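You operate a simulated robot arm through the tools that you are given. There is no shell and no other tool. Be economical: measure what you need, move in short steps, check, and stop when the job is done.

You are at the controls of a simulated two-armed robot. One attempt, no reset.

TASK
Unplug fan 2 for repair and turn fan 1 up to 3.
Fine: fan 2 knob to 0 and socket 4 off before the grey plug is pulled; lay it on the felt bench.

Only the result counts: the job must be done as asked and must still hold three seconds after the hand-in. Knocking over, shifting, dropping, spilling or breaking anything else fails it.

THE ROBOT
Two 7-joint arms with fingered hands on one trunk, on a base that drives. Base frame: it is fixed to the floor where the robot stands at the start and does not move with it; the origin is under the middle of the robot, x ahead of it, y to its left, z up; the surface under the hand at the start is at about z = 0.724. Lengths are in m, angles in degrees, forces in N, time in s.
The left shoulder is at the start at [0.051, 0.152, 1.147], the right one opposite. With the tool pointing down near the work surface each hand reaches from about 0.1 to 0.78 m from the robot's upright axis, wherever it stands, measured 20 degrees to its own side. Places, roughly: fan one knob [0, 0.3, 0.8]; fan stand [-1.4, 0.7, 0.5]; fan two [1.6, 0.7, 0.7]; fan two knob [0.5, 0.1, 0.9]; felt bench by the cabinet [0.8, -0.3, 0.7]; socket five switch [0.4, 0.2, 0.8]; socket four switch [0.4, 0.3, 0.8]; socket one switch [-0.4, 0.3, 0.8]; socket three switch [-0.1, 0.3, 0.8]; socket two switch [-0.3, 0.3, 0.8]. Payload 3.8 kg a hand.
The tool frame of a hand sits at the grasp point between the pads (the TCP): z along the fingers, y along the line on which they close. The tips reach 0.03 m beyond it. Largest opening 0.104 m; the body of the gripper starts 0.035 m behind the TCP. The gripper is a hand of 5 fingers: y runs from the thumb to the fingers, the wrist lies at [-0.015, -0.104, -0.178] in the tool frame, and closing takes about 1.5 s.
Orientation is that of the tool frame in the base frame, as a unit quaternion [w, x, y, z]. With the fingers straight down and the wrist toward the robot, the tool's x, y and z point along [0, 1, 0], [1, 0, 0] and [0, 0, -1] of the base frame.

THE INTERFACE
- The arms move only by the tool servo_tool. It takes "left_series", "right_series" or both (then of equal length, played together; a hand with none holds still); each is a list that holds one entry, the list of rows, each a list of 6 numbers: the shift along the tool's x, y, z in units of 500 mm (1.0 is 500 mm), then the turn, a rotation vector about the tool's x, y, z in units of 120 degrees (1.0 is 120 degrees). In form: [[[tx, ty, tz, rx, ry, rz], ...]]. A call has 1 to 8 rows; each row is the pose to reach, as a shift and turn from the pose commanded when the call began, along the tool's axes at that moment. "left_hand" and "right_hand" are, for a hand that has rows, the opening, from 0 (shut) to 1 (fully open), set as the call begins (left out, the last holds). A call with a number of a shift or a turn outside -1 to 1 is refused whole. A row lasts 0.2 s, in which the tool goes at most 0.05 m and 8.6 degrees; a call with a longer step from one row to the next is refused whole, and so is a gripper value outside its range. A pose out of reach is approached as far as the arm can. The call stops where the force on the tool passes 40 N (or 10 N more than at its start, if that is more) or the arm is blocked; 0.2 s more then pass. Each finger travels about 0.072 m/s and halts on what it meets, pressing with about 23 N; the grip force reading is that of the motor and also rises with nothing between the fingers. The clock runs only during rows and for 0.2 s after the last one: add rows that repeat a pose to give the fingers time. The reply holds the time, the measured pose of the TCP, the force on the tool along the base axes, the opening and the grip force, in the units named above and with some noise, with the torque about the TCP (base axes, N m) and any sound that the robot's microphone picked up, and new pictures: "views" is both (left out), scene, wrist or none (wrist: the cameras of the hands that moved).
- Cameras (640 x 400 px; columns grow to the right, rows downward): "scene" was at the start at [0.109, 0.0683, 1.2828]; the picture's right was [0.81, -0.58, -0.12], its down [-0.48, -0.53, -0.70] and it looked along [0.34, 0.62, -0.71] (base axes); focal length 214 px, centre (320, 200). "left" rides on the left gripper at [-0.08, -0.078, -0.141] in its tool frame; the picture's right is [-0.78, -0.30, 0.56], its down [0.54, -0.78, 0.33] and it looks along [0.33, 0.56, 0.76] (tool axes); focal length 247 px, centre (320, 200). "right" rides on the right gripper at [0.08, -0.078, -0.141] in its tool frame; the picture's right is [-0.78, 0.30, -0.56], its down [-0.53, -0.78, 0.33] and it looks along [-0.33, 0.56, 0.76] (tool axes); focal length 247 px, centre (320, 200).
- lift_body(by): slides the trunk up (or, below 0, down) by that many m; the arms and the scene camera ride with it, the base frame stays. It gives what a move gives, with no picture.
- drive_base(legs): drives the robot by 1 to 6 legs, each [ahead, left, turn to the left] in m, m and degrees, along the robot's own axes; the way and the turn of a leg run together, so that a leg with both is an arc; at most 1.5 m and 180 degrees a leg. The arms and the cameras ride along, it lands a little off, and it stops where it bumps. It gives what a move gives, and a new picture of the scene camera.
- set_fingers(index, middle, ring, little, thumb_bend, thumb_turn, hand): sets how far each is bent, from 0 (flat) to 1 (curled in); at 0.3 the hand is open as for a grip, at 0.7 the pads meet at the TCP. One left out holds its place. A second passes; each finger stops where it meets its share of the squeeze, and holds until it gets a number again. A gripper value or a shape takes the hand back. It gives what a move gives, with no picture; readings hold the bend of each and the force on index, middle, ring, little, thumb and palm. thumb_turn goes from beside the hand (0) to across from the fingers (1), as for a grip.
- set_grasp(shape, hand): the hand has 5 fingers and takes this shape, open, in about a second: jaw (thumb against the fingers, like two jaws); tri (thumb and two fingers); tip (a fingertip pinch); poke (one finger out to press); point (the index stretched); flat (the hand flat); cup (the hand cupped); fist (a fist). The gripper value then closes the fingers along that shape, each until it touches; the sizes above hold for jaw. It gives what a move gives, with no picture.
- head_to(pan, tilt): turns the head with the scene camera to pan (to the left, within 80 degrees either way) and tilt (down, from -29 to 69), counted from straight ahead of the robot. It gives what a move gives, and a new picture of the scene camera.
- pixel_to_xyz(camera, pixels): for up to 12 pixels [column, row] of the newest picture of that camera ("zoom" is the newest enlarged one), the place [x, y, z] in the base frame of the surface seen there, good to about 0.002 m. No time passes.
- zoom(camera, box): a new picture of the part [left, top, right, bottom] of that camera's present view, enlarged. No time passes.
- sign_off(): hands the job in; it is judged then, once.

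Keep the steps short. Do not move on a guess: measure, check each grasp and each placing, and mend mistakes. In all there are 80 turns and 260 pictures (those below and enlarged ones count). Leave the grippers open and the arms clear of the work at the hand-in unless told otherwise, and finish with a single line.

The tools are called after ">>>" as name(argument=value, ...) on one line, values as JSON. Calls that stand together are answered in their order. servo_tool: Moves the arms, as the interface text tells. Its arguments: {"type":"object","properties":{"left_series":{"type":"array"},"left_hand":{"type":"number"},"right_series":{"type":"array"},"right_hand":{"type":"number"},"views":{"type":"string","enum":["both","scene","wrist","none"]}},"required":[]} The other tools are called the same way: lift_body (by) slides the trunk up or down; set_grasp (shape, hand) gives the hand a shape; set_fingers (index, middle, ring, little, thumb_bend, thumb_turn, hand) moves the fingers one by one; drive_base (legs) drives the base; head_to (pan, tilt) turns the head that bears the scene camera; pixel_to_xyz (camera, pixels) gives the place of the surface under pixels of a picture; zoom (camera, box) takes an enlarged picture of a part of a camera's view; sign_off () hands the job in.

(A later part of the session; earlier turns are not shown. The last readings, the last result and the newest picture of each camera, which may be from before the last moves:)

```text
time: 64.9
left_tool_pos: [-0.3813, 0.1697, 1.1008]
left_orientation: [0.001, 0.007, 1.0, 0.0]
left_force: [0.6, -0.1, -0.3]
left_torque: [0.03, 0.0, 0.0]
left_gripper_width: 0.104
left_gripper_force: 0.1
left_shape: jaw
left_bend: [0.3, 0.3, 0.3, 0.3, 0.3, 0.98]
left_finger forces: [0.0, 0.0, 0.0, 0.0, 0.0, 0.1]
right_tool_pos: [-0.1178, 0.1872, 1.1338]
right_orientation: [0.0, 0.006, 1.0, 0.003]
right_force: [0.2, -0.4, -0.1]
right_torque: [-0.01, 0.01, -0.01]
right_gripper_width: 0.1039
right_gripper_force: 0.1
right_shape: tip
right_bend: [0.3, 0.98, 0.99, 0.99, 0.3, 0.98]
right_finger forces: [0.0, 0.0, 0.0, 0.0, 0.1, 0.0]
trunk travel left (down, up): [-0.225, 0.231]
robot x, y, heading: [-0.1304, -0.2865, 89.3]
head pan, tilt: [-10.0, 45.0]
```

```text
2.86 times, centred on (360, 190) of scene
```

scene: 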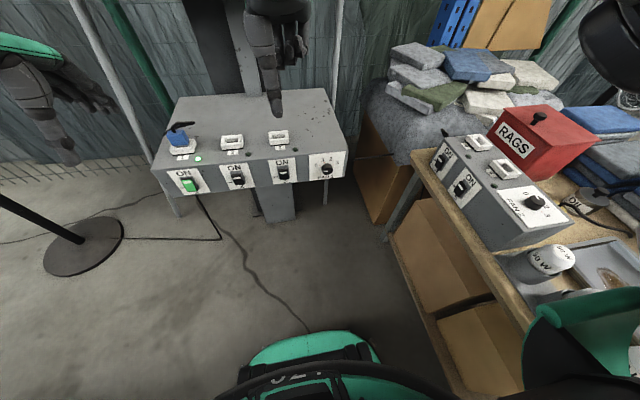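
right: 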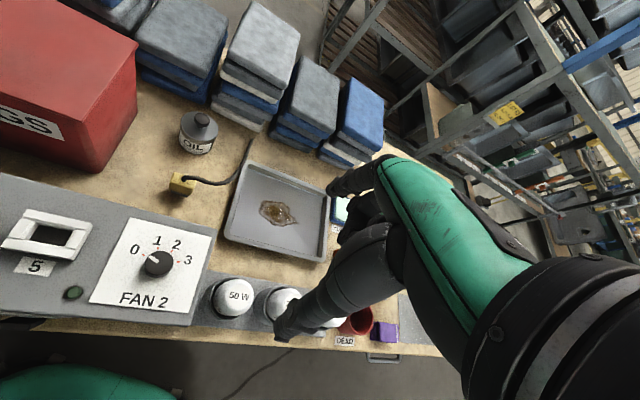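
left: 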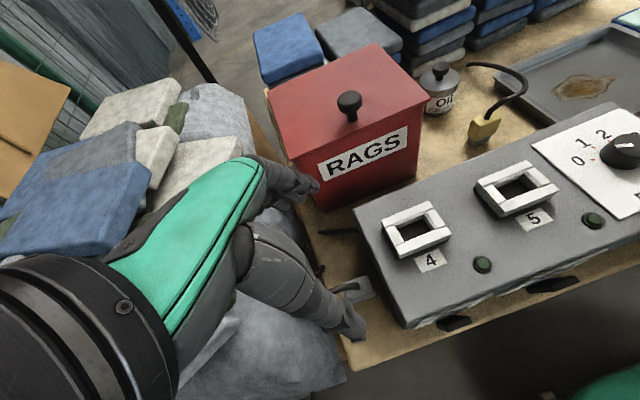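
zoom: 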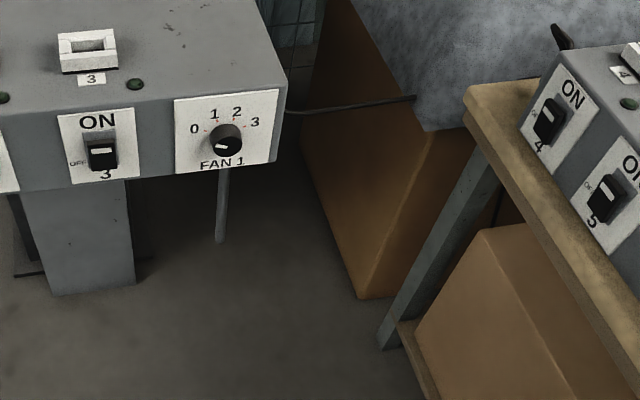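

I lower the trunk 0.15 m, then pitch the right hand forward toward the knob.

>>> lift_body(by=-0.15)

>>> servo_tool(right_series=[[[-0.03, -0.015, 0.03, -0.07, 0, 0], [-0.06, -0.03, 0.06, -0.14, 0, 0], [-0.09, -0.045, 0.09, -0.21, 0, 0], [-0.12, -0.06, 0.12, -0.28, 0, 0], [-0.15, -0.07, 0.15, -0.35, 0, 0], [-0.18, -0.08, 0.18, -0.42, 0, 0], [-0.21, -0.08, 0.21, -0.49, 0, 0], [-0.24, -0.08, 0.24, -0.56, 0, 0]]])

```text
time: 66.6
left_tool_pos: [-0.3812, 0.1685, 0.9507]
left_orientation: [0.0, 0.007, 1.0, 0.001]
left_force: [-0.5, -0.6, 0.0]
left_torque: [0.04, -0.02, 0.01]
left_gripper_width: 0.1038
left_gripper_force: 0.1
left_shape: jaw
left_bend: [0.3, 0.3, 0.3, 0.3, 0.3, 0.98]
left_finger forces: [0.0, 0.1, 0.0, 0.0, 0.0, 0.0]
right_tool_pos: [-0.1193, 0.1873, 0.984]
right_orientation: [-0.002, 0.006, 1.0, 0.003]
right_force: [0.5, -0.3, 0.6]
right_torque: [0.0, 0.0, -0.01]
right_gripper_width: 0.1039
right_gripper_force: 0.1
right_shape: tip
right_bend: [0.3, 0.98, 0.99, 0.99, 0.3, 0.98]
right_finger forces: [0.1, 0.0, 0.1, 0.0, 0.0, 0.0]
trunk travel left (down, up): [-0.075, 0.381]
robot x, y, heading: [-0.1341, -0.2841, 89.3]
head pan, tilt: [-10.0, 45.0]
```

```text
time: 68.4
left_tool_pos: [-0.3808, 0.1704, 0.9507]
left_orientation: [0.0, 0.008, 1.0, 0.0]
left_force: [1.0, -0.8, 0.8]
left_torque: [0.0, -0.01, 0.0]
left_gripper_width: 0.1038
left_gripper_force: 0.0
left_shape: jaw
left_bend: [0.3, 0.3, 0.3, 0.3, 0.3, 0.98]
left_finger forces: [0.1, 0.0, 0.0, 0.0, 0.0, 0.1]
right_tool_pos: [-0.0599, 0.2204, 0.8804]
right_orientation: [0.003, 0.005, 0.832, 0.554]
right_force: [-0.7, 0.8, 0.2]
right_torque: [-0.02, -0.02, -0.01]
right_gripper_width: 0.1041
right_gripper_force: 0.1
right_shape: tip
right_bend: [0.3, 0.98, 0.99, 0.99, 0.3, 0.98]
right_finger forces: [0.0, 0.1, 0.1, 0.0, 0.1, 0.0]
right hand out of reach, approached as far as the arm can: row 3, 4, 5, 6, 7, 8
trunk travel left (down, up): [-0.075, 0.381]
robot x, y, heading: [-0.1335, -0.2859, 89.8]
head pan, tilt: [-10.0, 45.0]
```

scene: 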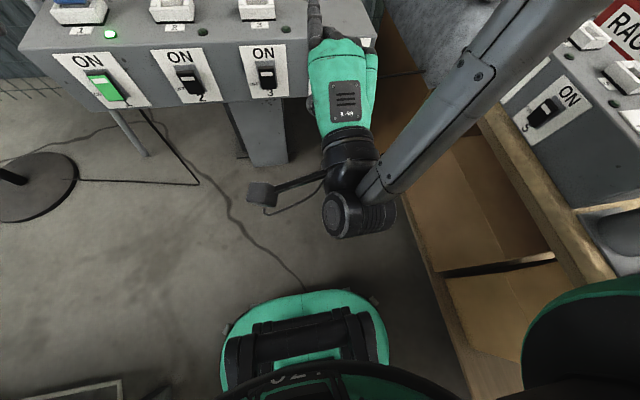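
right: 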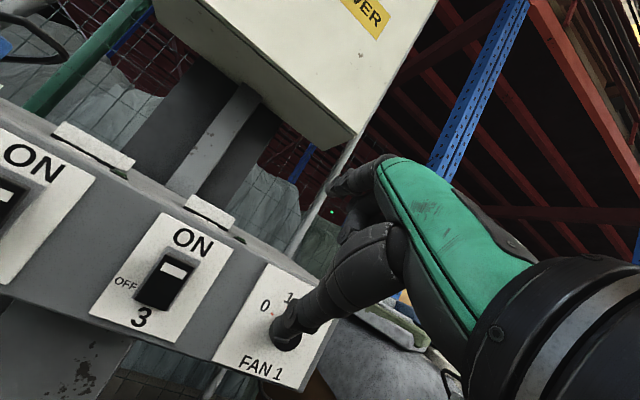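

The wrist is at its bend limit because I'm close and high. I back off 0.15 m and lower the trunk 0.07 m.

>>> drive_base(legs=[[-0.15, 0, 0]])

>>> lift_body(by=-0.07)

>>> servo_tool(right_series=[[[-0.02, 0, 0.02, -0.05, 0, 0], [-0.04, 0, 0.04, -0.1, 0, 0], [-0.07, 0, 0.05, -0.15, 0, 0], [-0.1, 0, 0.06, -0.19, 0, 0], [-0.128, 0, 0.06, -0.19, 0, 0], [-0.128, 0, 0.06, -0.19, 0, 0]]])

```text
time: 69.8
left_tool_pos: [-0.3842, 0.0197, 0.9513]
left_orientation: [0.001, 0.007, 1.0, 0.0]
left_force: [-0.2, 0.1, 0.5]
left_torque: [0.02, -0.02, 0.03]
left_gripper_width: 0.1034
left_gripper_force: 0.1
left_shape: jaw
left_bend: [0.3, 0.3, 0.3, 0.3, 0.3, 0.98]
left_finger forces: [0.0, 0.0, 0.1, 0.0, 0.0, 0.0]
right_tool_pos: [-0.0621, 0.0711, 0.8812]
right_orientation: [0.003, 0.004, 0.833, 0.553]
right_force: [0.0, 0.3, -0.3]
right_torque: [-0.01, -0.02, 0.01]
right_gripper_width: 0.1041
right_gripper_force: 0.0
right_shape: tip
right_bend: [0.3, 0.98, 0.99, 0.99, 0.3, 0.98]
right_finger forces: [0.0, 0.0, 0.1, 0.1, 0.0, 0.0]
trunk travel left (down, up): [-0.075, 0.381]
robot x, y, heading: [-0.1322, -0.4326, 89.7]
head pan, tilt: [-10.0, 45.0]
```

scene: 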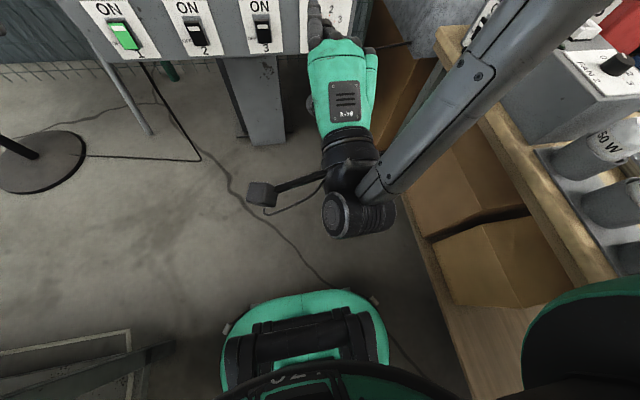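

```text
time: 70.9
left_tool_pos: [-0.3827, 0.0186, 0.8815]
left_orientation: [-0.001, 0.006, 1.0, 0.001]
left_force: [0.2, 0.0, 0.4]
left_torque: [-0.01, 0.0, 0.01]
left_gripper_width: 0.1035
left_gripper_force: 0.0
left_shape: jaw
left_bend: [0.3, 0.3, 0.3, 0.3, 0.3, 0.98]
left_finger forces: [0.0, 0.1, 0.0, 0.0, 0.1, 0.0]
right_tool_pos: [-0.062, 0.0866, 0.7515]
right_orientation: [0.002, 0.004, 0.862, 0.508]
right_force: [-0.2, 0.2, 0.4]
right_torque: [0.0, 0.01, -0.02]
right_gripper_width: 0.1041
right_gripper_force: 0.0
right_shape: tip
right_bend: [0.3, 0.98, 0.99, 0.99, 0.3, 0.98]
right_finger forces: [0.1, 0.0, 0.1, 0.0, 0.1, 0.0]
trunk travel left (down, up): [-0.005, 0.451]
robot x, y, heading: [-0.1355, -0.4348, 89.2]
head pan, tilt: [-10.0, 45.0]
```

```text
time: 71.5
left_tool_pos: [-0.3823, 0.0214, 0.8802]
left_orientation: [0.0, 0.007, 1.0, 0.0]
left_force: [0.2, 0.3, -0.2]
left_torque: [0.02, -0.01, 0.0]
left_gripper_width: 0.1034
left_gripper_force: 0.1
left_shape: jaw
left_bend: [0.3, 0.3, 0.3, 0.3, 0.3, 0.98]
left_finger forces: [0.0, 0.0, 0.0, 0.0, 0.1, 0.0]
right_tool_pos: [-0.0483, 0.1032, 0.7794]
right_orientation: [-0.011, 0.086, 0.82, 0.565]
right_force: [-0.6, -0.5, 0.6]
right_torque: [0.04, -0.02, -0.04]
right_gripper_width: 0.1037
right_gripper_force: 0.1
right_shape: tip
right_bend: [0.3, 0.98, 0.99, 0.99, 0.3, 0.98]
right_finger forces: [0.0, 0.0, 0.0, 0.0, 0.1, 0.1]
right hand out of reach, approached as far as the arm can: row 1, 2, 3
trunk travel left (down, up): [-0.005, 0.451]
robot x, y, heading: [-0.133, -0.4368, 89.5]
head pan, tilt: [-10.0, 45.0]
stopped in row 3 (right hand): the arm was blocked; the commanded pose is now the measured one
```

scene: 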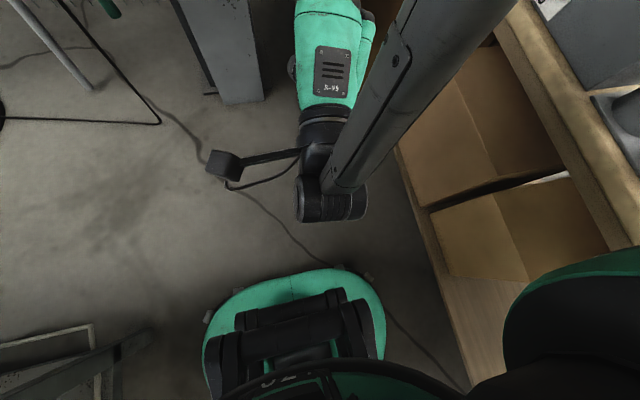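
right: 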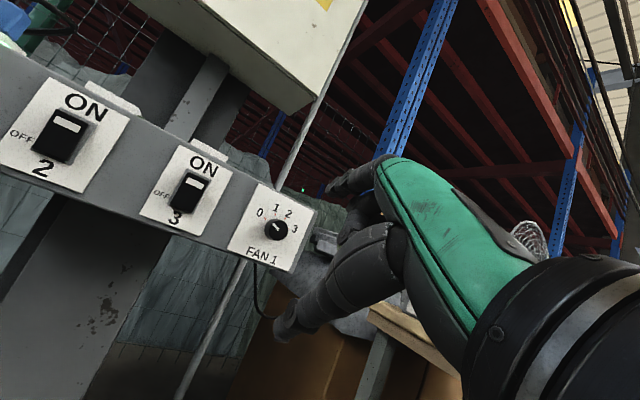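

The arm was blocked; I look at the right elbow.

>>> head_to(pan=-35, tilt=25)

```text
time: 72.4
left_tool_pos: [-0.3839, 0.0192, 0.8808]
left_orientation: [0.0, 0.007, 1.0, 0.0]
left_force: [-0.1, 0.0, 0.0]
left_torque: [0.01, -0.01, 0.0]
left_gripper_width: 0.1036
left_gripper_force: 0.0
left_shape: jaw
left_bend: [0.3, 0.3, 0.3, 0.3, 0.3, 0.98]
left_finger forces: [0.0, 0.0, 0.1, 0.0, 0.1, 0.1]
right_tool_pos: [-0.0498, 0.1022, 0.7832]
right_orientation: [-0.013, 0.086, 0.819, 0.567]
right_force: [0.3, -0.5, -0.1]
right_torque: [0.01, 0.01, -0.04]
right_gripper_width: 0.1037
right_gripper_force: 0.1
right_shape: tip
right_bend: [0.3, 0.98, 0.99, 0.99, 0.3, 0.98]
right_finger forces: [0.0, 0.1, 0.0, 0.0, 0.1, 0.1]
trunk travel left (down, up): [-0.005, 0.451]
robot x, y, heading: [-0.1349, -0.4323, 89.2]
head pan, tilt: [-35.0, 25.0]
```

scene: 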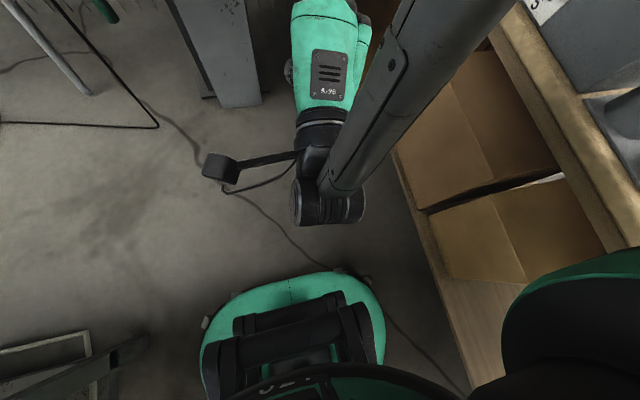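

The forearm seems to be touching the head. I extend the right hand 0.12 m forward to free it (console face is still 0.12 m further).

>>> servo_tool(right_series=[[[0.006, 0.016, 0.045, 0, 0, 0], [0.012, 0.032, 0.09, 0, 0, 0], [0.018, 0.05, 0.135, 0, 0, 0], [0.024, 0.066, 0.18, 0, 0, 0], [0.03, 0.082, 0.224, 0, 0, 0], [0.03, 0.082, 0.224, 0, 0, 0]]])

>>> lift_body(by=0.1)

>>> head_to(pan=-30, tilt=30)

```text
time: 73.8
left_tool_pos: [-0.3839, 0.0199, 0.8799]
left_orientation: [-0.001, 0.007, 1.0, -0.001]
left_force: [-0.2, 0.1, 0.6]
left_torque: [-0.02, 0.01, -0.02]
left_gripper_width: 0.1036
left_gripper_force: 0.1
left_shape: jaw
left_bend: [0.3, 0.3, 0.3, 0.3, 0.3, 0.98]
left_finger forces: [0.1, 0.0, 0.0, 0.0, 0.1, 0.0]
right_tool_pos: [-0.0664, 0.2154, 0.7869]
right_orientation: [-0.011, 0.086, 0.82, 0.566]
right_force: [-0.3, 0.3, 0.2]
right_torque: [-0.04, 0.02, -0.02]
right_gripper_width: 0.1039
right_gripper_force: 0.1
right_shape: tip
right_bend: [0.3, 0.98, 0.99, 0.99, 0.3, 0.98]
right_finger forces: [0.0, 0.0, 0.0, 0.1, 0.0, 0.1]
right hand out of reach, approached as far as the arm can: row 1, 4, 5, 6
trunk travel left (down, up): [-0.005, 0.451]
robot x, y, heading: [-0.1345, -0.4381, 89.3]
head pan, tilt: [-35.0, 25.0]
```

scene: 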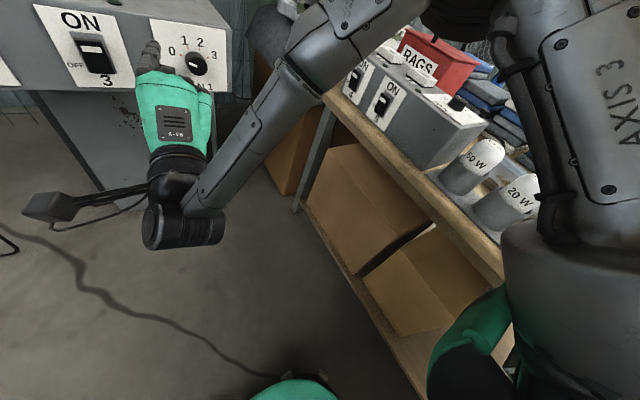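
right: 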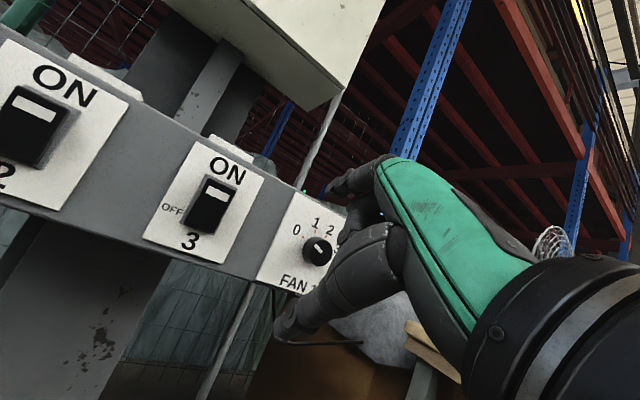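

```text
time: 75.1
left_tool_pos: [-0.3841, 0.0207, 0.9805]
left_orientation: [0.0, 0.007, 1.0, 0.0]
left_force: [0.4, 0.1, 0.2]
left_torque: [-0.01, 0.0, 0.0]
left_gripper_width: 0.1037
left_gripper_force: 0.1
left_shape: jaw
left_bend: [0.3, 0.3, 0.3, 0.3, 0.3, 0.98]
left_finger forces: [0.1, 0.1, 0.1, 0.1, 0.1, 0.0]
right_tool_pos: [-0.0687, 0.177, 1.0136]
right_orientation: [-0.018, 0.085, 0.762, 0.642]
right_force: [0.0, 0.3, 0.0]
right_torque: [0.0, -0.03, -0.02]
right_gripper_width: 0.1039
right_gripper_force: 0.1
right_shape: tip
right_bend: [0.3, 0.98, 0.99, 0.99, 0.3, 0.98]
right_finger forces: [0.0, 0.0, 0.0, 0.0, 0.1, 0.0]
trunk travel left (down, up): [-0.105, 0.351]
robot x, y, heading: [-0.1322, -0.4354, 89.4]
head pan, tilt: [-35.0, 25.0]
```

```text
time: 75.8
left_tool_pos: [-0.3833, 0.0203, 0.9801]
left_orientation: [-0.001, 0.007, 1.0, 0.0]
left_force: [1.0, 0.2, 0.5]
left_torque: [-0.02, 0.01, -0.01]
left_gripper_width: 0.1037
left_gripper_force: 0.1
left_shape: jaw
left_bend: [0.3, 0.3, 0.3, 0.3, 0.3, 0.98]
left_finger forces: [0.1, 0.0, 0.0, 0.0, 0.1, 0.0]
right_tool_pos: [-0.0676, 0.1776, 1.0142]
right_orientation: [-0.018, 0.084, 0.762, 0.642]
right_force: [-0.5, -0.1, 0.7]
right_torque: [-0.03, -0.03, -0.01]
right_gripper_width: 0.1038
right_gripper_force: 0.1
right_shape: tip
right_bend: [0.3, 0.98, 0.99, 0.99, 0.3, 0.98]
right_finger forces: [0.0, 0.1, 0.1, 0.0, 0.0, 0.0]
trunk travel left (down, up): [-0.105, 0.351]
robot x, y, heading: [-0.1351, -0.4327, 89.3]
head pan, tilt: [-30.0, 30.0]
```

scene: 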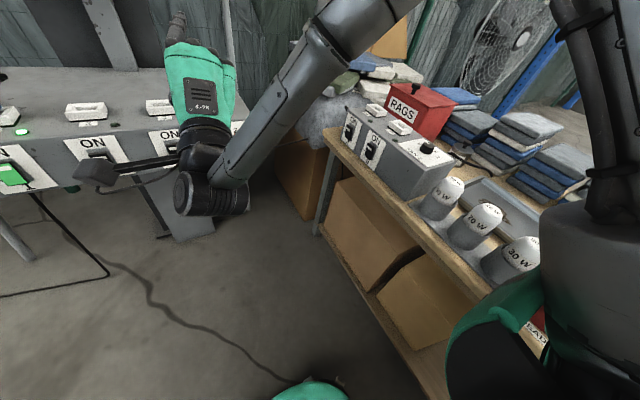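

Free again. With the base farther back, I level the hand to point straight forward and bring it in front of the knob, at y≈0.24.

>>> servo_tool(right_series=[[[-0.027, -0.054, 0.029, -0.012, 0.006, -0.01], [-0.053, -0.108, 0.058, -0.023, 0.013, -0.02], [-0.08, -0.162, 0.088, -0.035, 0.019, -0.03], [-0.107, -0.216, 0.117, -0.046, 0.025, -0.039], [-0.134, -0.27, 0.146, -0.058, 0.032, -0.049], [-0.16, -0.324, 0.176, -0.07, 0.038, -0.059], [-0.187, -0.378, 0.205, -0.081, 0.0446, -0.0688], [-0.187, -0.378, 0.205, -0.081, 0.0446, -0.0688]]])

```text
time: 77.6
left_tool_pos: [-0.383, 0.0206, 0.9816]
left_orientation: [0.0, 0.007, 1.0, -0.001]
left_force: [-0.3, 0.9, -0.5]
left_torque: [0.0, -0.01, 0.02]
left_gripper_width: 0.1038
left_gripper_force: 0.0
left_shape: jaw
left_bend: [0.3, 0.3, 0.3, 0.3, 0.3, 0.98]
left_finger forces: [0.0, 0.1, 0.0, 0.1, 0.0, 0.0]
right_tool_pos: [-0.162, 0.1438, 0.9847]
right_orientation: [0.0, 0.001, 0.708, 0.706]
right_force: [-1.0, 0.5, 0.4]
right_torque: [0.04, 0.0, 0.0]
right_gripper_width: 0.104
right_gripper_force: 0.0
right_shape: tip
right_bend: [0.3, 0.98, 0.99, 0.99, 0.3, 0.98]
right_finger forces: [0.0, 0.1, 0.0, 0.0, 0.0, 0.0]
right hand out of reach, approached as far as the arm can: row 1, 2, 3, 4, 5, 6, 7, 8
trunk travel left (down, up): [-0.105, 0.351]
robot x, y, heading: [-0.1372, -0.4325, 89.4]
head pan, tilt: [-30.0, 30.0]
```

scene: 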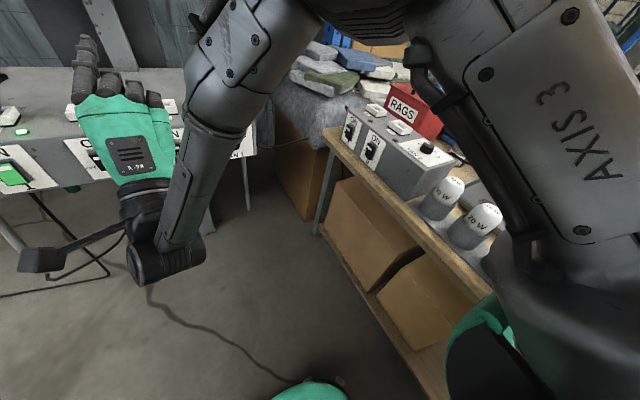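
right: 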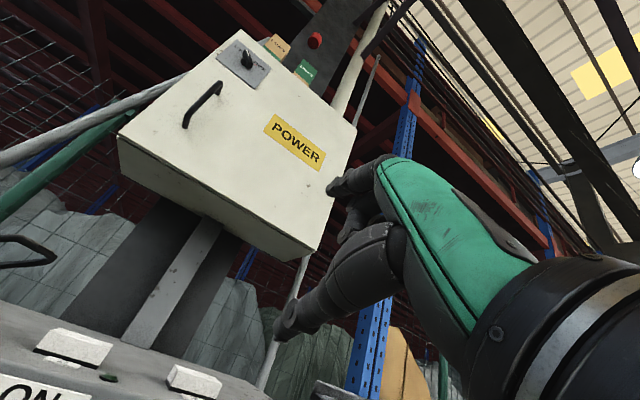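

Pointing straight forward isn't reachable in this arm posture. New plan: the left hand, pointing 45° down-forward and closing along x, with the robot at heading 45° standing left of the knob. First I tuck both hands and raise the trunk.

>>> servo_tool(right_series=[[[-0.06, 0.03, -0.045, 0.07, 0, 0], [-0.13, 0.06, -0.09, 0.14, 0, 0], [-0.2, 0.09, -0.135, 0.21, 0, 0], [-0.27, 0.12, -0.18, 0.28, 0, 0], [-0.34, 0.14, -0.225, 0.35, 0, 0], [-0.41, 0.16, -0.27, 0.42, 0, 0], [-0.48, 0.18, -0.31, 0.49, 0, 0], [-0.55, 0.2, -0.35, 0.56, 0, 0]]], left_series=[[[0, 0, 0, 0, 0, 0], [-0.05, -0.03, 0, 0, 0, 0], [-0.1, -0.06, 0, 0, 0, 0], [-0.16, -0.09, 0, 0, 0, 0], [-0.22, -0.12, 0, 0, 0, 0], [-0.28, -0.15, 0, 0, 0, 0], [-0.34, -0.18, 0, 0, 0, 0], [-0.4, -0.2, 0, 0, 0, 0]]], views="none")

>>> lift_body(by=0.1)

>>> set_grasp(shape="tip", hand="left")

>>> head_to(pan=15, tilt=40)

```text
time: 79.4
left_tool_pos: [-0.1952, -0.0647, 0.9733]
left_orientation: [0.003, -0.042, 0.999, -0.032]
left_force: [0.1, 0.2, 0.3]
left_torque: [-0.01, 0.06, 0.0]
left_gripper_width: 0.1039
left_gripper_force: 0.0
left_shape: jaw
left_bend: [0.3, 0.3, 0.3, 0.3, 0.3, 0.98]
left_finger forces: [0.0, 0.1, 0.0, 0.1, 0.0, 0.0]
left hand out of reach, approached as far as the arm can: row 6
right_tool_pos: [0.1147, -0.0288, 1.086]
right_orientation: [-0.002, -0.001, 0.98, 0.197]
right_force: [0.7, 0.5, -0.5]
right_torque: [-0.01, 0.01, -0.01]
right_gripper_width: 0.1041
right_gripper_force: 0.0
right_shape: tip
right_bend: [0.3, 0.98, 0.99, 0.99, 0.3, 0.98]
right_finger forces: [0.0, 0.0, 0.1, 0.0, 0.0, 0.0]
right hand out of reach, approached as far as the arm can: row 3, 4, 5, 6, 7, 8
trunk travel left (down, up): [-0.105, 0.351]
robot x, y, heading: [-0.1357, -0.4395, 89.5]
head pan, tilt: [-30.0, 30.0]
```

```text
time: 80.7
left_tool_pos: [-0.1835, -0.0833, 1.0801]
left_orientation: [-0.001, 0.008, 1.0, 0.0]
left_force: [-0.2, 1.2, 0.1]
left_torque: [-0.01, -0.03, 0.0]
left_gripper_width: 0.1039
left_gripper_force: 0.0
left_shape: jaw
left_bend: [0.3, 0.3, 0.3, 0.3, 0.3, 0.98]
left_finger forces: [0.0, 0.0, 0.0, 0.0, 0.0, 0.1]
right_tool_pos: [0.1136, -0.0283, 1.1873]
right_orientation: [0.0, 0.0, 0.98, 0.197]
right_force: [0.1, 0.0, -1.3]
right_torque: [0.02, 0.0, 0.02]
right_gripper_width: 0.1042
right_gripper_force: 0.0
right_shape: tip
right_bend: [0.3, 0.98, 0.99, 0.99, 0.3, 0.98]
right_finger forces: [0.0, 0.1, 0.1, 0.1, 0.0, 0.1]
trunk travel left (down, up): [-0.205, 0.251]
robot x, y, heading: [-0.1281, -0.4383, 89.4]
head pan, tilt: [-30.0, 30.0]
```

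```text
time: 81.6
left_tool_pos: [-0.1842, -0.0825, 1.0818]
left_orientation: [-0.001, 0.007, 1.0, 0.0]
left_force: [-0.3, 0.0, -0.6]
left_torque: [-0.03, 0.0, -0.01]
left_gripper_width: 0.1039
left_gripper_force: 0.0
left_shape: tip
left_bend: [0.3, 0.98, 0.99, 0.99, 0.3, 0.98]
left_finger forces: [0.0, 0.0, 0.0, 0.0, 0.1, 0.0]
right_tool_pos: [0.1134, -0.0288, 1.1887]
right_orientation: [0.0, 0.0, 0.98, 0.197]
right_force: [0.6, -0.6, -1.5]
right_torque: [-0.01, 0.0, 0.01]
right_gripper_width: 0.1038
right_gripper_force: 0.0
right_shape: tip
right_bend: [0.3, 0.98, 0.99, 0.99, 0.3, 0.98]
right_finger forces: [0.0, 0.0, 0.0, 0.1, 0.0, 0.0]
trunk travel left (down, up): [-0.205, 0.251]
robot x, y, heading: [-0.1328, -0.431, 89.4]
head pan, tilt: [-30.0, 30.0]
```

```text
time: 82.7
left_tool_pos: [-0.1846, -0.082, 1.0807]
left_orientation: [-0.001, 0.007, 1.0, 0.0]
left_force: [0.4, 0.8, -0.1]
left_torque: [-0.02, -0.01, -0.03]
left_gripper_width: 0.1039
left_gripper_force: 0.1
left_shape: tip
left_bend: [0.3, 0.98, 0.99, 0.99, 0.3, 0.98]
left_finger forces: [0.0, 0.2, 0.0, 0.0, 0.0, 0.0]
right_tool_pos: [0.1132, -0.0291, 1.1877]
right_orientation: [-0.001, -0.001, 0.98, 0.198]
right_force: [0.2, 0.5, 0.0]
right_torque: [-0.01, 0.0, -0.01]
right_gripper_width: 0.1042
right_gripper_force: 0.1
right_shape: tip
right_bend: [0.3, 0.98, 0.99, 0.99, 0.3, 0.98]
right_finger forces: [0.0, 0.0, 0.0, 0.0, 0.1, 0.0]
trunk travel left (down, up): [-0.205, 0.251]
robot x, y, heading: [-0.1344, -0.4348, 89.4]
head pan, tilt: [15.0, 40.0]
```

scene: 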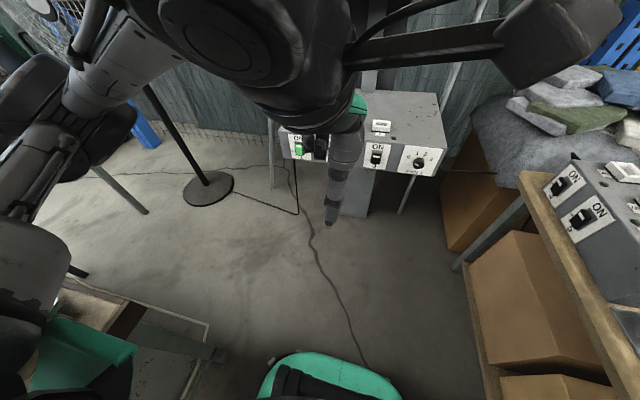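

I check the trough at lower left for clearance before driving left.

>>> pixel_to_xyz(camera="scene", pixels=[[207, 325], [222, 355], [150, 290], [180, 310], [130, 330]])

>>> zoom(camera="scene", box=[360, 110, 460, 190])

>>> pixel_to_xyz(camera="zoom", pixels=[[375, 260], [368, 263], [388, 268], [345, 245], [362, 215], [395, 215], [410, 245], [385, 285], [355, 270]])

```text
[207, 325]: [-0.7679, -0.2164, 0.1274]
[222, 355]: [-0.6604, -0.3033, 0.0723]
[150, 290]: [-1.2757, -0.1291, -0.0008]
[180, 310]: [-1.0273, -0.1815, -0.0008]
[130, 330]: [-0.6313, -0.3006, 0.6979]
```

```text
5.00 times, centred on (410, 150) of scene
```

zoom: 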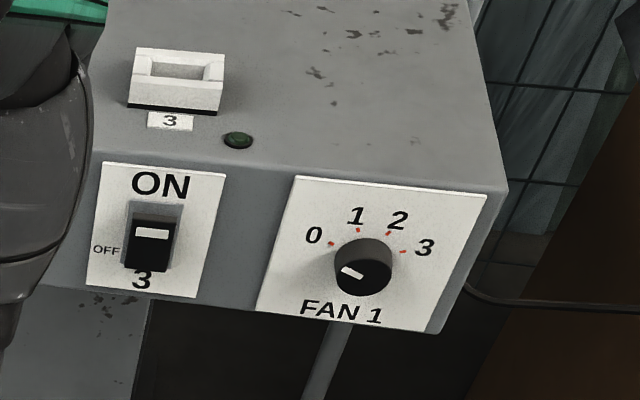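

```text
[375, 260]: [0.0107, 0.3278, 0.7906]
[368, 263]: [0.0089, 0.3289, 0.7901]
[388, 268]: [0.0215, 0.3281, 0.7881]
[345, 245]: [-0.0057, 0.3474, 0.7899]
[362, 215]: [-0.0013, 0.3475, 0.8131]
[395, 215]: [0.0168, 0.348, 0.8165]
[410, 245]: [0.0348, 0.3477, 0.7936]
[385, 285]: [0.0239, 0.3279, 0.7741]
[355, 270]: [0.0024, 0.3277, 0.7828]
```

The pointer is at 0; knob centre about (0.008, 0.347, 0.784). I drive to a spot from which the left elbow stays in front of the console: about (−0.245, −0.225), heading 62°.

>>> drive_base(legs=[[0.21, 0.111, 0], [0, 0, -27.4]])

```text
time: 85.9
left_tool_pos: [-0.1261, 0.1139, 1.0807]
left_orientation: [0.0, 0.247, 0.969, -0.001]
left_force: [0.2, 0.8, 0.5]
left_torque: [-0.02, 0.01, 0.0]
left_gripper_width: 0.104
left_gripper_force: 0.2
left_shape: tip
left_bend: [0.3, 0.98, 0.99, 0.99, 0.3, 0.98]
left_finger forces: [0.0, 0.1, 0.1, 0.0, 0.1, 0.0]
right_tool_pos: [0.1625, 0.0212, 1.1869]
right_orientation: [0.047, 0.235, 0.952, 0.192]
right_force: [-0.3, -1.4, -1.6]
right_torque: [0.01, 0.01, -0.03]
right_gripper_width: 0.1042
right_gripper_force: 0.1
right_shape: tip
right_bend: [0.3, 0.98, 0.99, 0.99, 0.3, 0.98]
right_finger forces: [0.0, 0.0, 0.1, 0.0, 0.0, 0.0]
trunk travel left (down, up): [-0.205, 0.251]
robot x, y, heading: [-0.2432, -0.2214, 61.7]
head pan, tilt: [15.0, 40.0]
```

scene: 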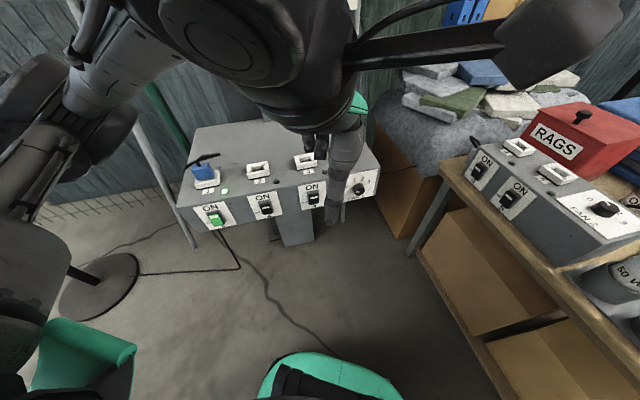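

I bring the left hand toward the pre-grasp point, turning it so that it closes along x and points 45° down-forward.

>>> servo_tool(left_series=[[[-0.013, 0.046, 0.057, -0.0226, 0.0376, 0.0544], [-0.026, 0.092, 0.114, -0.0452, 0.0752, 0.1088], [-0.039, 0.138, 0.171, -0.0678, 0.1128, 0.1632], [-0.052, 0.184, 0.228, -0.0904, 0.1504, 0.2176], [-0.066, 0.23, 0.285, -0.113, 0.188, 0.272], [-0.079, 0.275, 0.342, -0.1356, 0.2256, 0.3264], [-0.092, 0.321, 0.399, -0.1582, 0.2632, 0.3808], [-0.105, 0.367, 0.456, -0.1808, 0.3008, 0.4352]]])

```text
time: 87.7
left_tool_pos: [0.0078, 0.2527, 0.8534]
left_orientation: [-0.244, 0.624, 0.7, 0.247]
left_force: [-0.6, 0.0, -0.4]
left_torque: [-0.04, 0.0, 0.01]
left_gripper_width: 0.1041
left_gripper_force: 0.1
left_shape: tip
left_bend: [0.3, 0.98, 0.99, 0.99, 0.3, 0.98]
left_finger forces: [0.0, 0.1, 0.1, 0.0, 0.0, 0.1]
right_tool_pos: [0.1642, 0.0228, 1.1869]
right_orientation: [0.046, 0.236, 0.952, 0.192]
right_force: [0.3, -0.1, -0.6]
right_torque: [0.02, -0.02, -0.02]
right_gripper_width: 0.1038
right_gripper_force: 0.1
right_shape: tip
right_bend: [0.3, 0.98, 0.99, 0.99, 0.3, 0.98]
right_finger forces: [0.0, 0.0, 0.0, 0.0, 0.0, 0.0]
trunk travel left (down, up): [-0.205, 0.251]
robot x, y, heading: [-0.2439, -0.2192, 61.5]
head pan, tilt: [15.0, 40.0]
```

scene: 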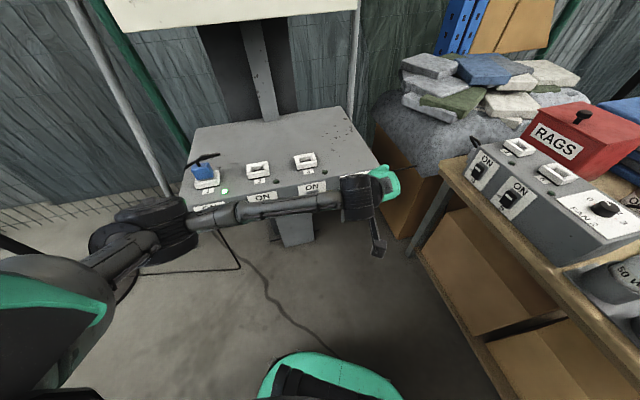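
left: 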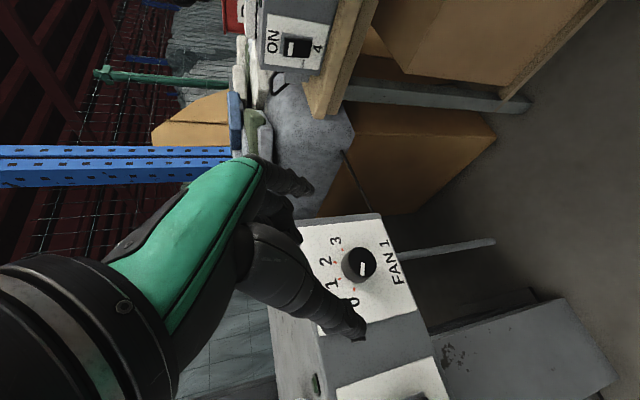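

It reached cleanly, and tool y is almost along x. I now pre-rotate −45° about the knob's axis, staying clear of the panel.

>>> servo_tool(left_series=[[[0.0024, -0.0128, 0.012, -0.047, -0.006, -0.041], [0.0049, -0.0255, 0.0239, -0.094, -0.012, -0.081], [0.0073, -0.0383, 0.0358, -0.141, -0.0185, -0.122], [0.0097, -0.051, 0.0477, -0.188, -0.025, -0.163], [0.012, -0.0638, 0.0597, -0.235, -0.031, -0.203], [0.0146, -0.0766, 0.0716, -0.282, -0.037, -0.244], [0.0146, -0.0766, 0.0716, -0.282, -0.037, -0.244]]])

```text
time: 89.3
left_tool_pos: [-0.0319, 0.2762, 0.8279]
left_orientation: [0.042, 0.48, 0.741, 0.467]
left_force: [0.4, 0.1, 0.0]
left_torque: [0.02, 0.04, -0.01]
left_gripper_width: 0.1038
left_gripper_force: 0.1
left_shape: tip
left_bend: [0.3, 0.98, 0.99, 0.99, 0.3, 0.98]
left_finger forces: [0.0, 0.1, 0.0, 0.0, 0.0, 0.0]
right_tool_pos: [0.1641, 0.0234, 1.1888]
right_orientation: [0.046, 0.235, 0.952, 0.192]
right_force: [-0.7, 0.1, -0.4]
right_torque: [-0.01, -0.02, 0.01]
right_gripper_width: 0.104
right_gripper_force: 0.1
right_shape: tip
right_bend: [0.3, 0.98, 0.99, 0.99, 0.3, 0.98]
right_finger forces: [0.0, 0.1, 0.0, 0.0, 0.0, 0.1]
trunk travel left (down, up): [-0.205, 0.251]
robot x, y, heading: [-0.2451, -0.22, 61.6]
head pan, tilt: [15.0, 40.0]
```

scene: 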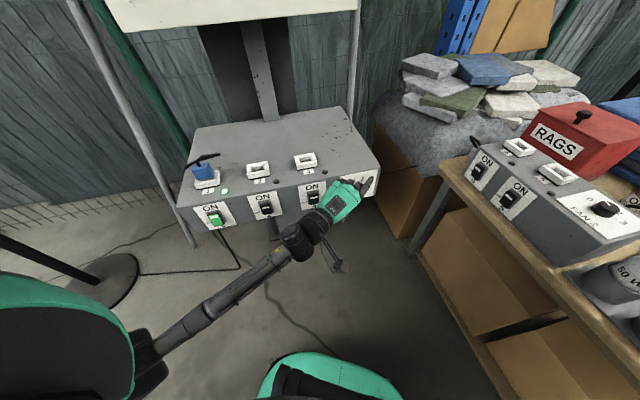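
left: 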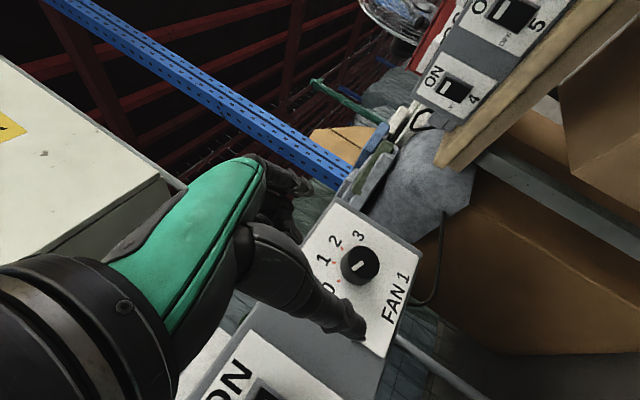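

The knob appears at (359,264), just where the approach line predicts (356,261). I advance 0.06 m along the fingers and close.

>>> servo_tool(left_series=[[[0, 0, 0.04, 0, 0, 0], [0, 0, 0.08, 0, 0, 0], [0, 0, 0.105, 0, 0, 0], [0, 0, 0.12, 0, 0, 0], [0, 0, 0.12, 0, 0, 0]]], views="wrist")

>>> servo_tool(left_series=[[[0, 0, 0, 0, 0, 0], [0, 0, 0, 0, 0, 0], [0, 0, 0, 0, 0, 0], [0, 0, 0, 0, 0, 0], [0, 0, 0, 0, 0, 0], [0, 0, 0, 0, 0, 0]]], left_hand=0, views="wrist")

>>> zoom(camera="left", box=[240, 150, 440, 350])

```text
time: 90.5
left_tool_pos: [-0.0009, 0.3154, 0.7957]
left_orientation: [0.041, 0.479, 0.741, 0.468]
left_force: [0.6, -0.4, 0.0]
left_torque: [-0.02, -0.01, 0.0]
left_gripper_width: 0.1041
left_gripper_force: 0.0
left_shape: tip
left_bend: [0.3, 0.98, 0.99, 0.99, 0.3, 0.98]
left_finger forces: [0.0, 0.1, 0.0, 0.1, 0.1, 0.0]
right_tool_pos: [0.1632, 0.0225, 1.1873]
right_orientation: [0.047, 0.235, 0.952, 0.192]
right_force: [0.5, -0.5, 0.4]
right_torque: [0.0, 0.01, 0.01]
right_gripper_width: 0.1038
right_gripper_force: 0.1
right_shape: tip
right_bend: [0.3, 0.98, 0.99, 0.99, 0.3, 0.98]
right_finger forces: [0.0, 0.1, 0.1, 0.0, 0.0, 0.0]
trunk travel left (down, up): [-0.205, 0.251]
robot x, y, heading: [-0.2423, -0.221, 61.6]
head pan, tilt: [15.0, 40.0]
```

left: 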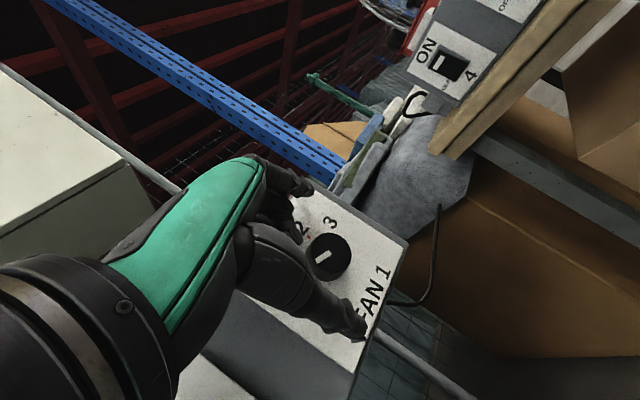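

```text
time: 91.9
left_tool_pos: [-0.0006, 0.3134, 0.7955]
left_orientation: [0.041, 0.479, 0.742, 0.467]
left_force: [-1.3, -1.5, 1.1]
left_torque: [-0.12, 0.02, 0.05]
left_gripper_width: 0.0302
left_gripper_force: 22.5
left_shape: tip
left_bend: [0.73, 1.0, 1.0, 1.0, 0.73, 1.0]
left_finger forces: [19.9, 0.0, 0.1, 0.0, 19.7, 0.1]
right_tool_pos: [0.1636, 0.022, 1.1891]
right_orientation: [0.047, 0.236, 0.951, 0.192]
right_force: [-0.2, 0.5, -0.4]
right_torque: [-0.01, -0.02, -0.03]
right_gripper_width: 0.104
right_gripper_force: 0.2
right_shape: tip
right_bend: [0.3, 0.98, 0.99, 0.99, 0.3, 0.98]
right_finger forces: [0.1, 0.0, 0.0, 0.0, 0.0, 0.0]
trunk travel left (down, up): [-0.205, 0.251]
robot x, y, heading: [-0.246, -0.2199, 61.5]
head pan, tilt: [15.0, 40.0]
```

left: 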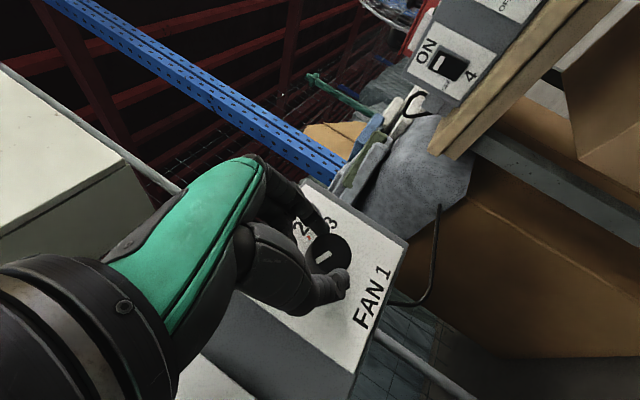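

```text
2.00 times, centred on (340, 250) of left
```

zoom: 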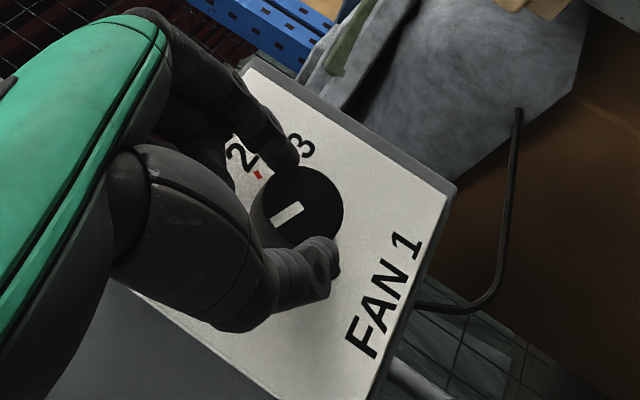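

Gripped (0.0302 m, 20 N each side). I turn 67° clockwise about the knob axis.

>>> servo_tool(left_series=[[[-0.0009, 0.0041, 0.0004, 0.0524, 0.0073, 0.0458], [-0.0023, 0.008, 0.0013, 0.1049, 0.0147, 0.0916], [-0.0039, 0.0117, 0.0026, 0.1573, 0.022, 0.1373], [-0.0059, 0.0151, 0.0043, 0.2097, 0.0294, 0.1831], [-0.0081, 0.018, 0.0064, 0.2622, 0.0368, 0.2289], [-0.0106, 0.0204, 0.0089, 0.3146, 0.0441, 0.2747], [-0.0132, 0.0224, 0.0116, 0.367, 0.0515, 0.3205], [-0.016, 0.0237, 0.0145, 0.4194, 0.0588, 0.3662]]])

>>> zoom(camera="left", box=[240, 150, 440, 350])

```text
time: 93.7
left_tool_pos: [0.0173, 0.3132, 0.7964]
left_orientation: [-0.377, 0.659, 0.639, 0.124]
left_force: [16.8, -4.6, 0.6]
left_torque: [-0.03, -0.35, -0.16]
left_gripper_width: 0.027
left_gripper_force: 22.8
left_shape: tip
left_bend: [0.72, 1.0, 1.0, 1.0, 0.78, 1.0]
left_finger forces: [28.6, 0.0, 0.1, 0.0, 19.3, 0.1]
right_tool_pos: [0.166, 0.0218, 1.1875]
right_orientation: [0.046, 0.236, 0.951, 0.192]
right_force: [-0.2, 0.6, -0.3]
right_torque: [-0.02, -0.01, 0.0]
right_gripper_width: 0.1041
right_gripper_force: 0.0
right_shape: tip
right_bend: [0.3, 0.98, 0.99, 0.99, 0.3, 0.98]
right_finger forces: [0.0, 0.2, 0.0, 0.0, 0.0, 0.0]
trunk travel left (down, up): [-0.205, 0.251]
robot x, y, heading: [-0.2417, -0.2227, 61.5]
head pan, tilt: [15.0, 40.0]
```

scene: 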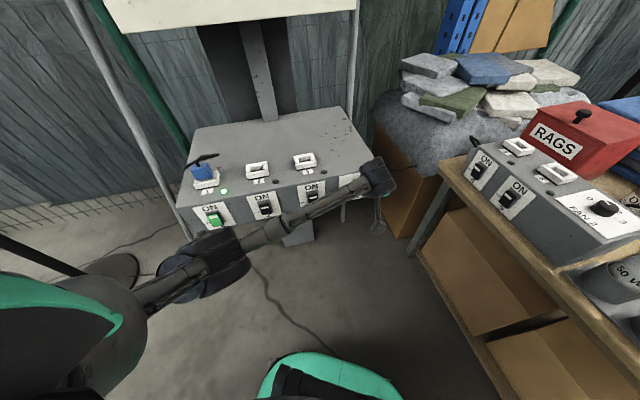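
left: 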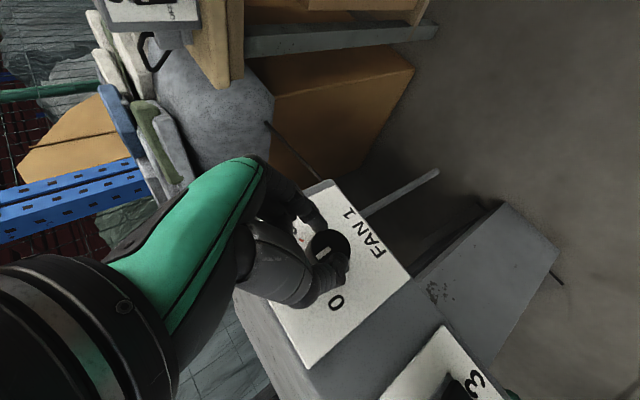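

```text
2.00 times, centred on (340, 250) of left
```

zoom: 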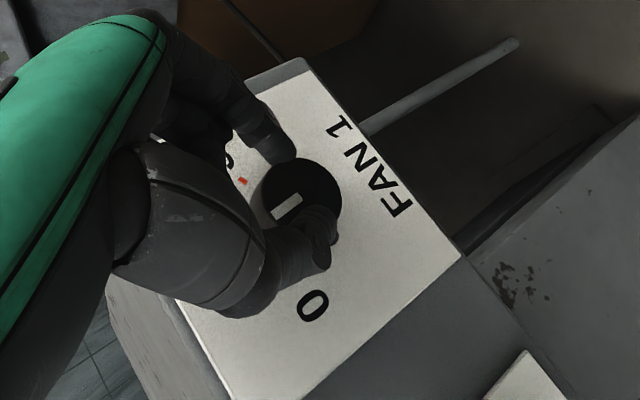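

The knob followed: the pointer keeps its place relative to the hand. I open and retreat 6 cm along the fingers, then check.

>>> servo_tool(left_series=[[[0, 0, 0, 0, 0, 0], [0, 0, 0, 0, 0, 0], [0, 0, 0, 0, 0, 0], [0, 0, 0, 0, 0, 0], [0, 0, 0, 0, 0, 0], [0, 0, -0.03, 0, 0, 0], [0, 0, -0.08, 0, 0, 0], [0, 0, -0.12, 0, 0, 0]]], left_hand=1, views="wrist")

>>> zoom(camera="left", box=[270, 180, 430, 340])

```text
time: 95.5
left_tool_pos: [0.0337, 0.2743, 0.8379]
left_orientation: [-0.377, 0.657, 0.641, 0.123]
left_force: [0.2, -0.3, 0.2]
left_torque: [0.0, -0.05, -0.01]
left_gripper_width: 0.1036
left_gripper_force: 0.1
left_shape: tip
left_bend: [0.3, 0.98, 0.99, 0.99, 0.3, 0.98]
left_finger forces: [0.0, 0.0, 0.0, 0.0, 0.0, 0.1]
right_tool_pos: [0.1633, 0.022, 1.188]
right_orientation: [0.048, 0.236, 0.952, 0.191]
right_force: [0.2, 0.0, -0.1]
right_torque: [-0.01, 0.01, 0.0]
right_gripper_width: 0.1039
right_gripper_force: 0.1
right_shape: tip
right_bend: [0.3, 0.98, 0.99, 0.99, 0.3, 0.98]
right_finger forces: [0.1, 0.0, 0.0, 0.0, 0.0, 0.0]
trunk travel left (down, up): [-0.205, 0.251]
robot x, y, heading: [-0.2403, -0.2193, 61.7]
head pan, tilt: [15.0, 40.0]
```

left: 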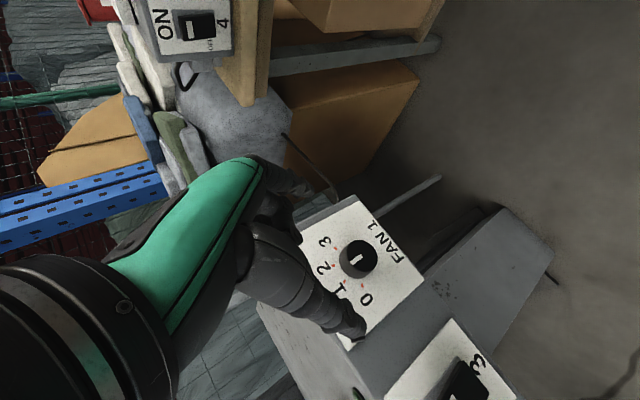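

```text
2.50 times, centred on (350, 260) of left
```

zoom: 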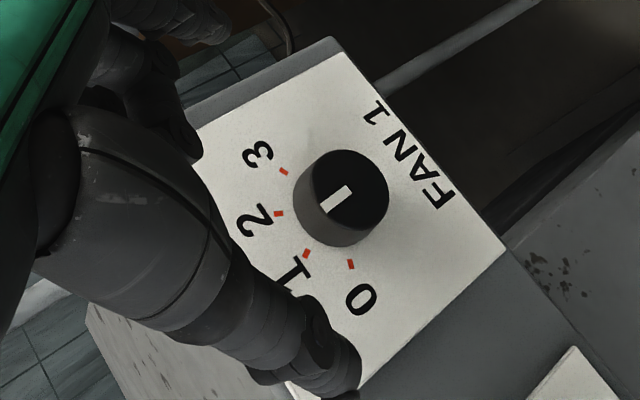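

The pointer now sits midway between 1 and 2 (~67° turned). I rotate the open hand back to −45° and re-approach as before.

>>> servo_tool(left_series=[[[-0.0037, -0.0144, 0.0073, -0.0524, -0.0073, -0.0458], [-0.0074, -0.0289, 0.0146, -0.1049, -0.0147, -0.0916], [-0.0111, -0.0433, 0.0219, -0.1573, -0.022, -0.1373], [-0.0148, -0.0577, 0.0292, -0.2097, -0.0294, -0.1831], [-0.0185, -0.0721, 0.0365, -0.2622, -0.0368, -0.2289], [-0.0222, -0.0866, 0.0438, -0.3146, -0.0441, -0.2747], [-0.0259, -0.101, 0.0511, -0.367, -0.0515, -0.3205], [-0.0296, -0.1154, 0.0584, -0.4194, -0.0588, -0.3662]]], views="none")

>>> servo_tool(left_series=[[[0, 0, 0, 0, 0, 0], [0, 0, 0.04, 0, 0, 0], [0, 0, 0.08, 0, 0, 0], [0, 0, 0.105, 0, 0, 0], [0, 0, 0.12, 0, 0, 0], [0, 0, 0.12, 0, 0, 0]]], views="wrist")

```text
time: 97.3
left_tool_pos: [-0.0323, 0.2769, 0.8266]
left_orientation: [0.042, 0.48, 0.741, 0.467]
left_force: [0.9, 0.4, 0.2]
left_torque: [0.0, 0.02, 0.0]
left_gripper_width: 0.1039
left_gripper_force: 0.0
left_shape: tip
left_bend: [0.3, 0.98, 0.99, 0.99, 0.3, 0.98]
left_finger forces: [0.1, 0.0, 0.0, 0.1, 0.0, 0.1]
right_tool_pos: [0.1631, 0.023, 1.1878]
right_orientation: [0.046, 0.235, 0.952, 0.192]
right_force: [0.0, 0.7, 1.0]
right_torque: [-0.03, 0.03, 0.03]
right_gripper_width: 0.1039
right_gripper_force: 0.1
right_shape: tip
right_bend: [0.3, 0.98, 0.99, 0.99, 0.3, 0.98]
right_finger forces: [0.0, 0.0, 0.0, 0.0, 0.0, 0.0]
trunk travel left (down, up): [-0.205, 0.251]
robot x, y, heading: [-0.2452, -0.2228, 61.4]
head pan, tilt: [15.0, 40.0]
```

```text
time: 98.7
left_tool_pos: [-0.0018, 0.3174, 0.7927]
left_orientation: [0.042, 0.48, 0.741, 0.468]
left_force: [0.3, -0.9, 0.9]
left_torque: [0.01, 0.01, 0.03]
left_gripper_width: 0.1039
left_gripper_force: 0.1
left_shape: tip
left_bend: [0.3, 0.98, 0.99, 0.99, 0.3, 0.98]
left_finger forces: [0.1, 0.1, 0.0, 0.1, 0.0, 0.0]
right_tool_pos: [0.1633, 0.0226, 1.1883]
right_orientation: [0.047, 0.236, 0.952, 0.192]
right_force: [0.0, 0.8, -0.4]
right_torque: [-0.02, 0.0, 0.02]
right_gripper_width: 0.104
right_gripper_force: 0.1
right_shape: tip
right_bend: [0.3, 0.98, 0.99, 0.99, 0.3, 0.98]
right_finger forces: [0.0, 0.1, 0.0, 0.1, 0.1, 0.1]
trunk travel left (down, up): [-0.205, 0.251]
robot x, y, heading: [-0.2437, -0.2228, 61.7]
head pan, tilt: [15.0, 40.0]
```

left: 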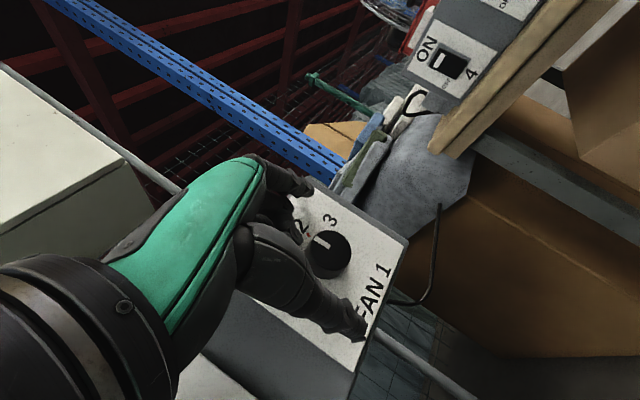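

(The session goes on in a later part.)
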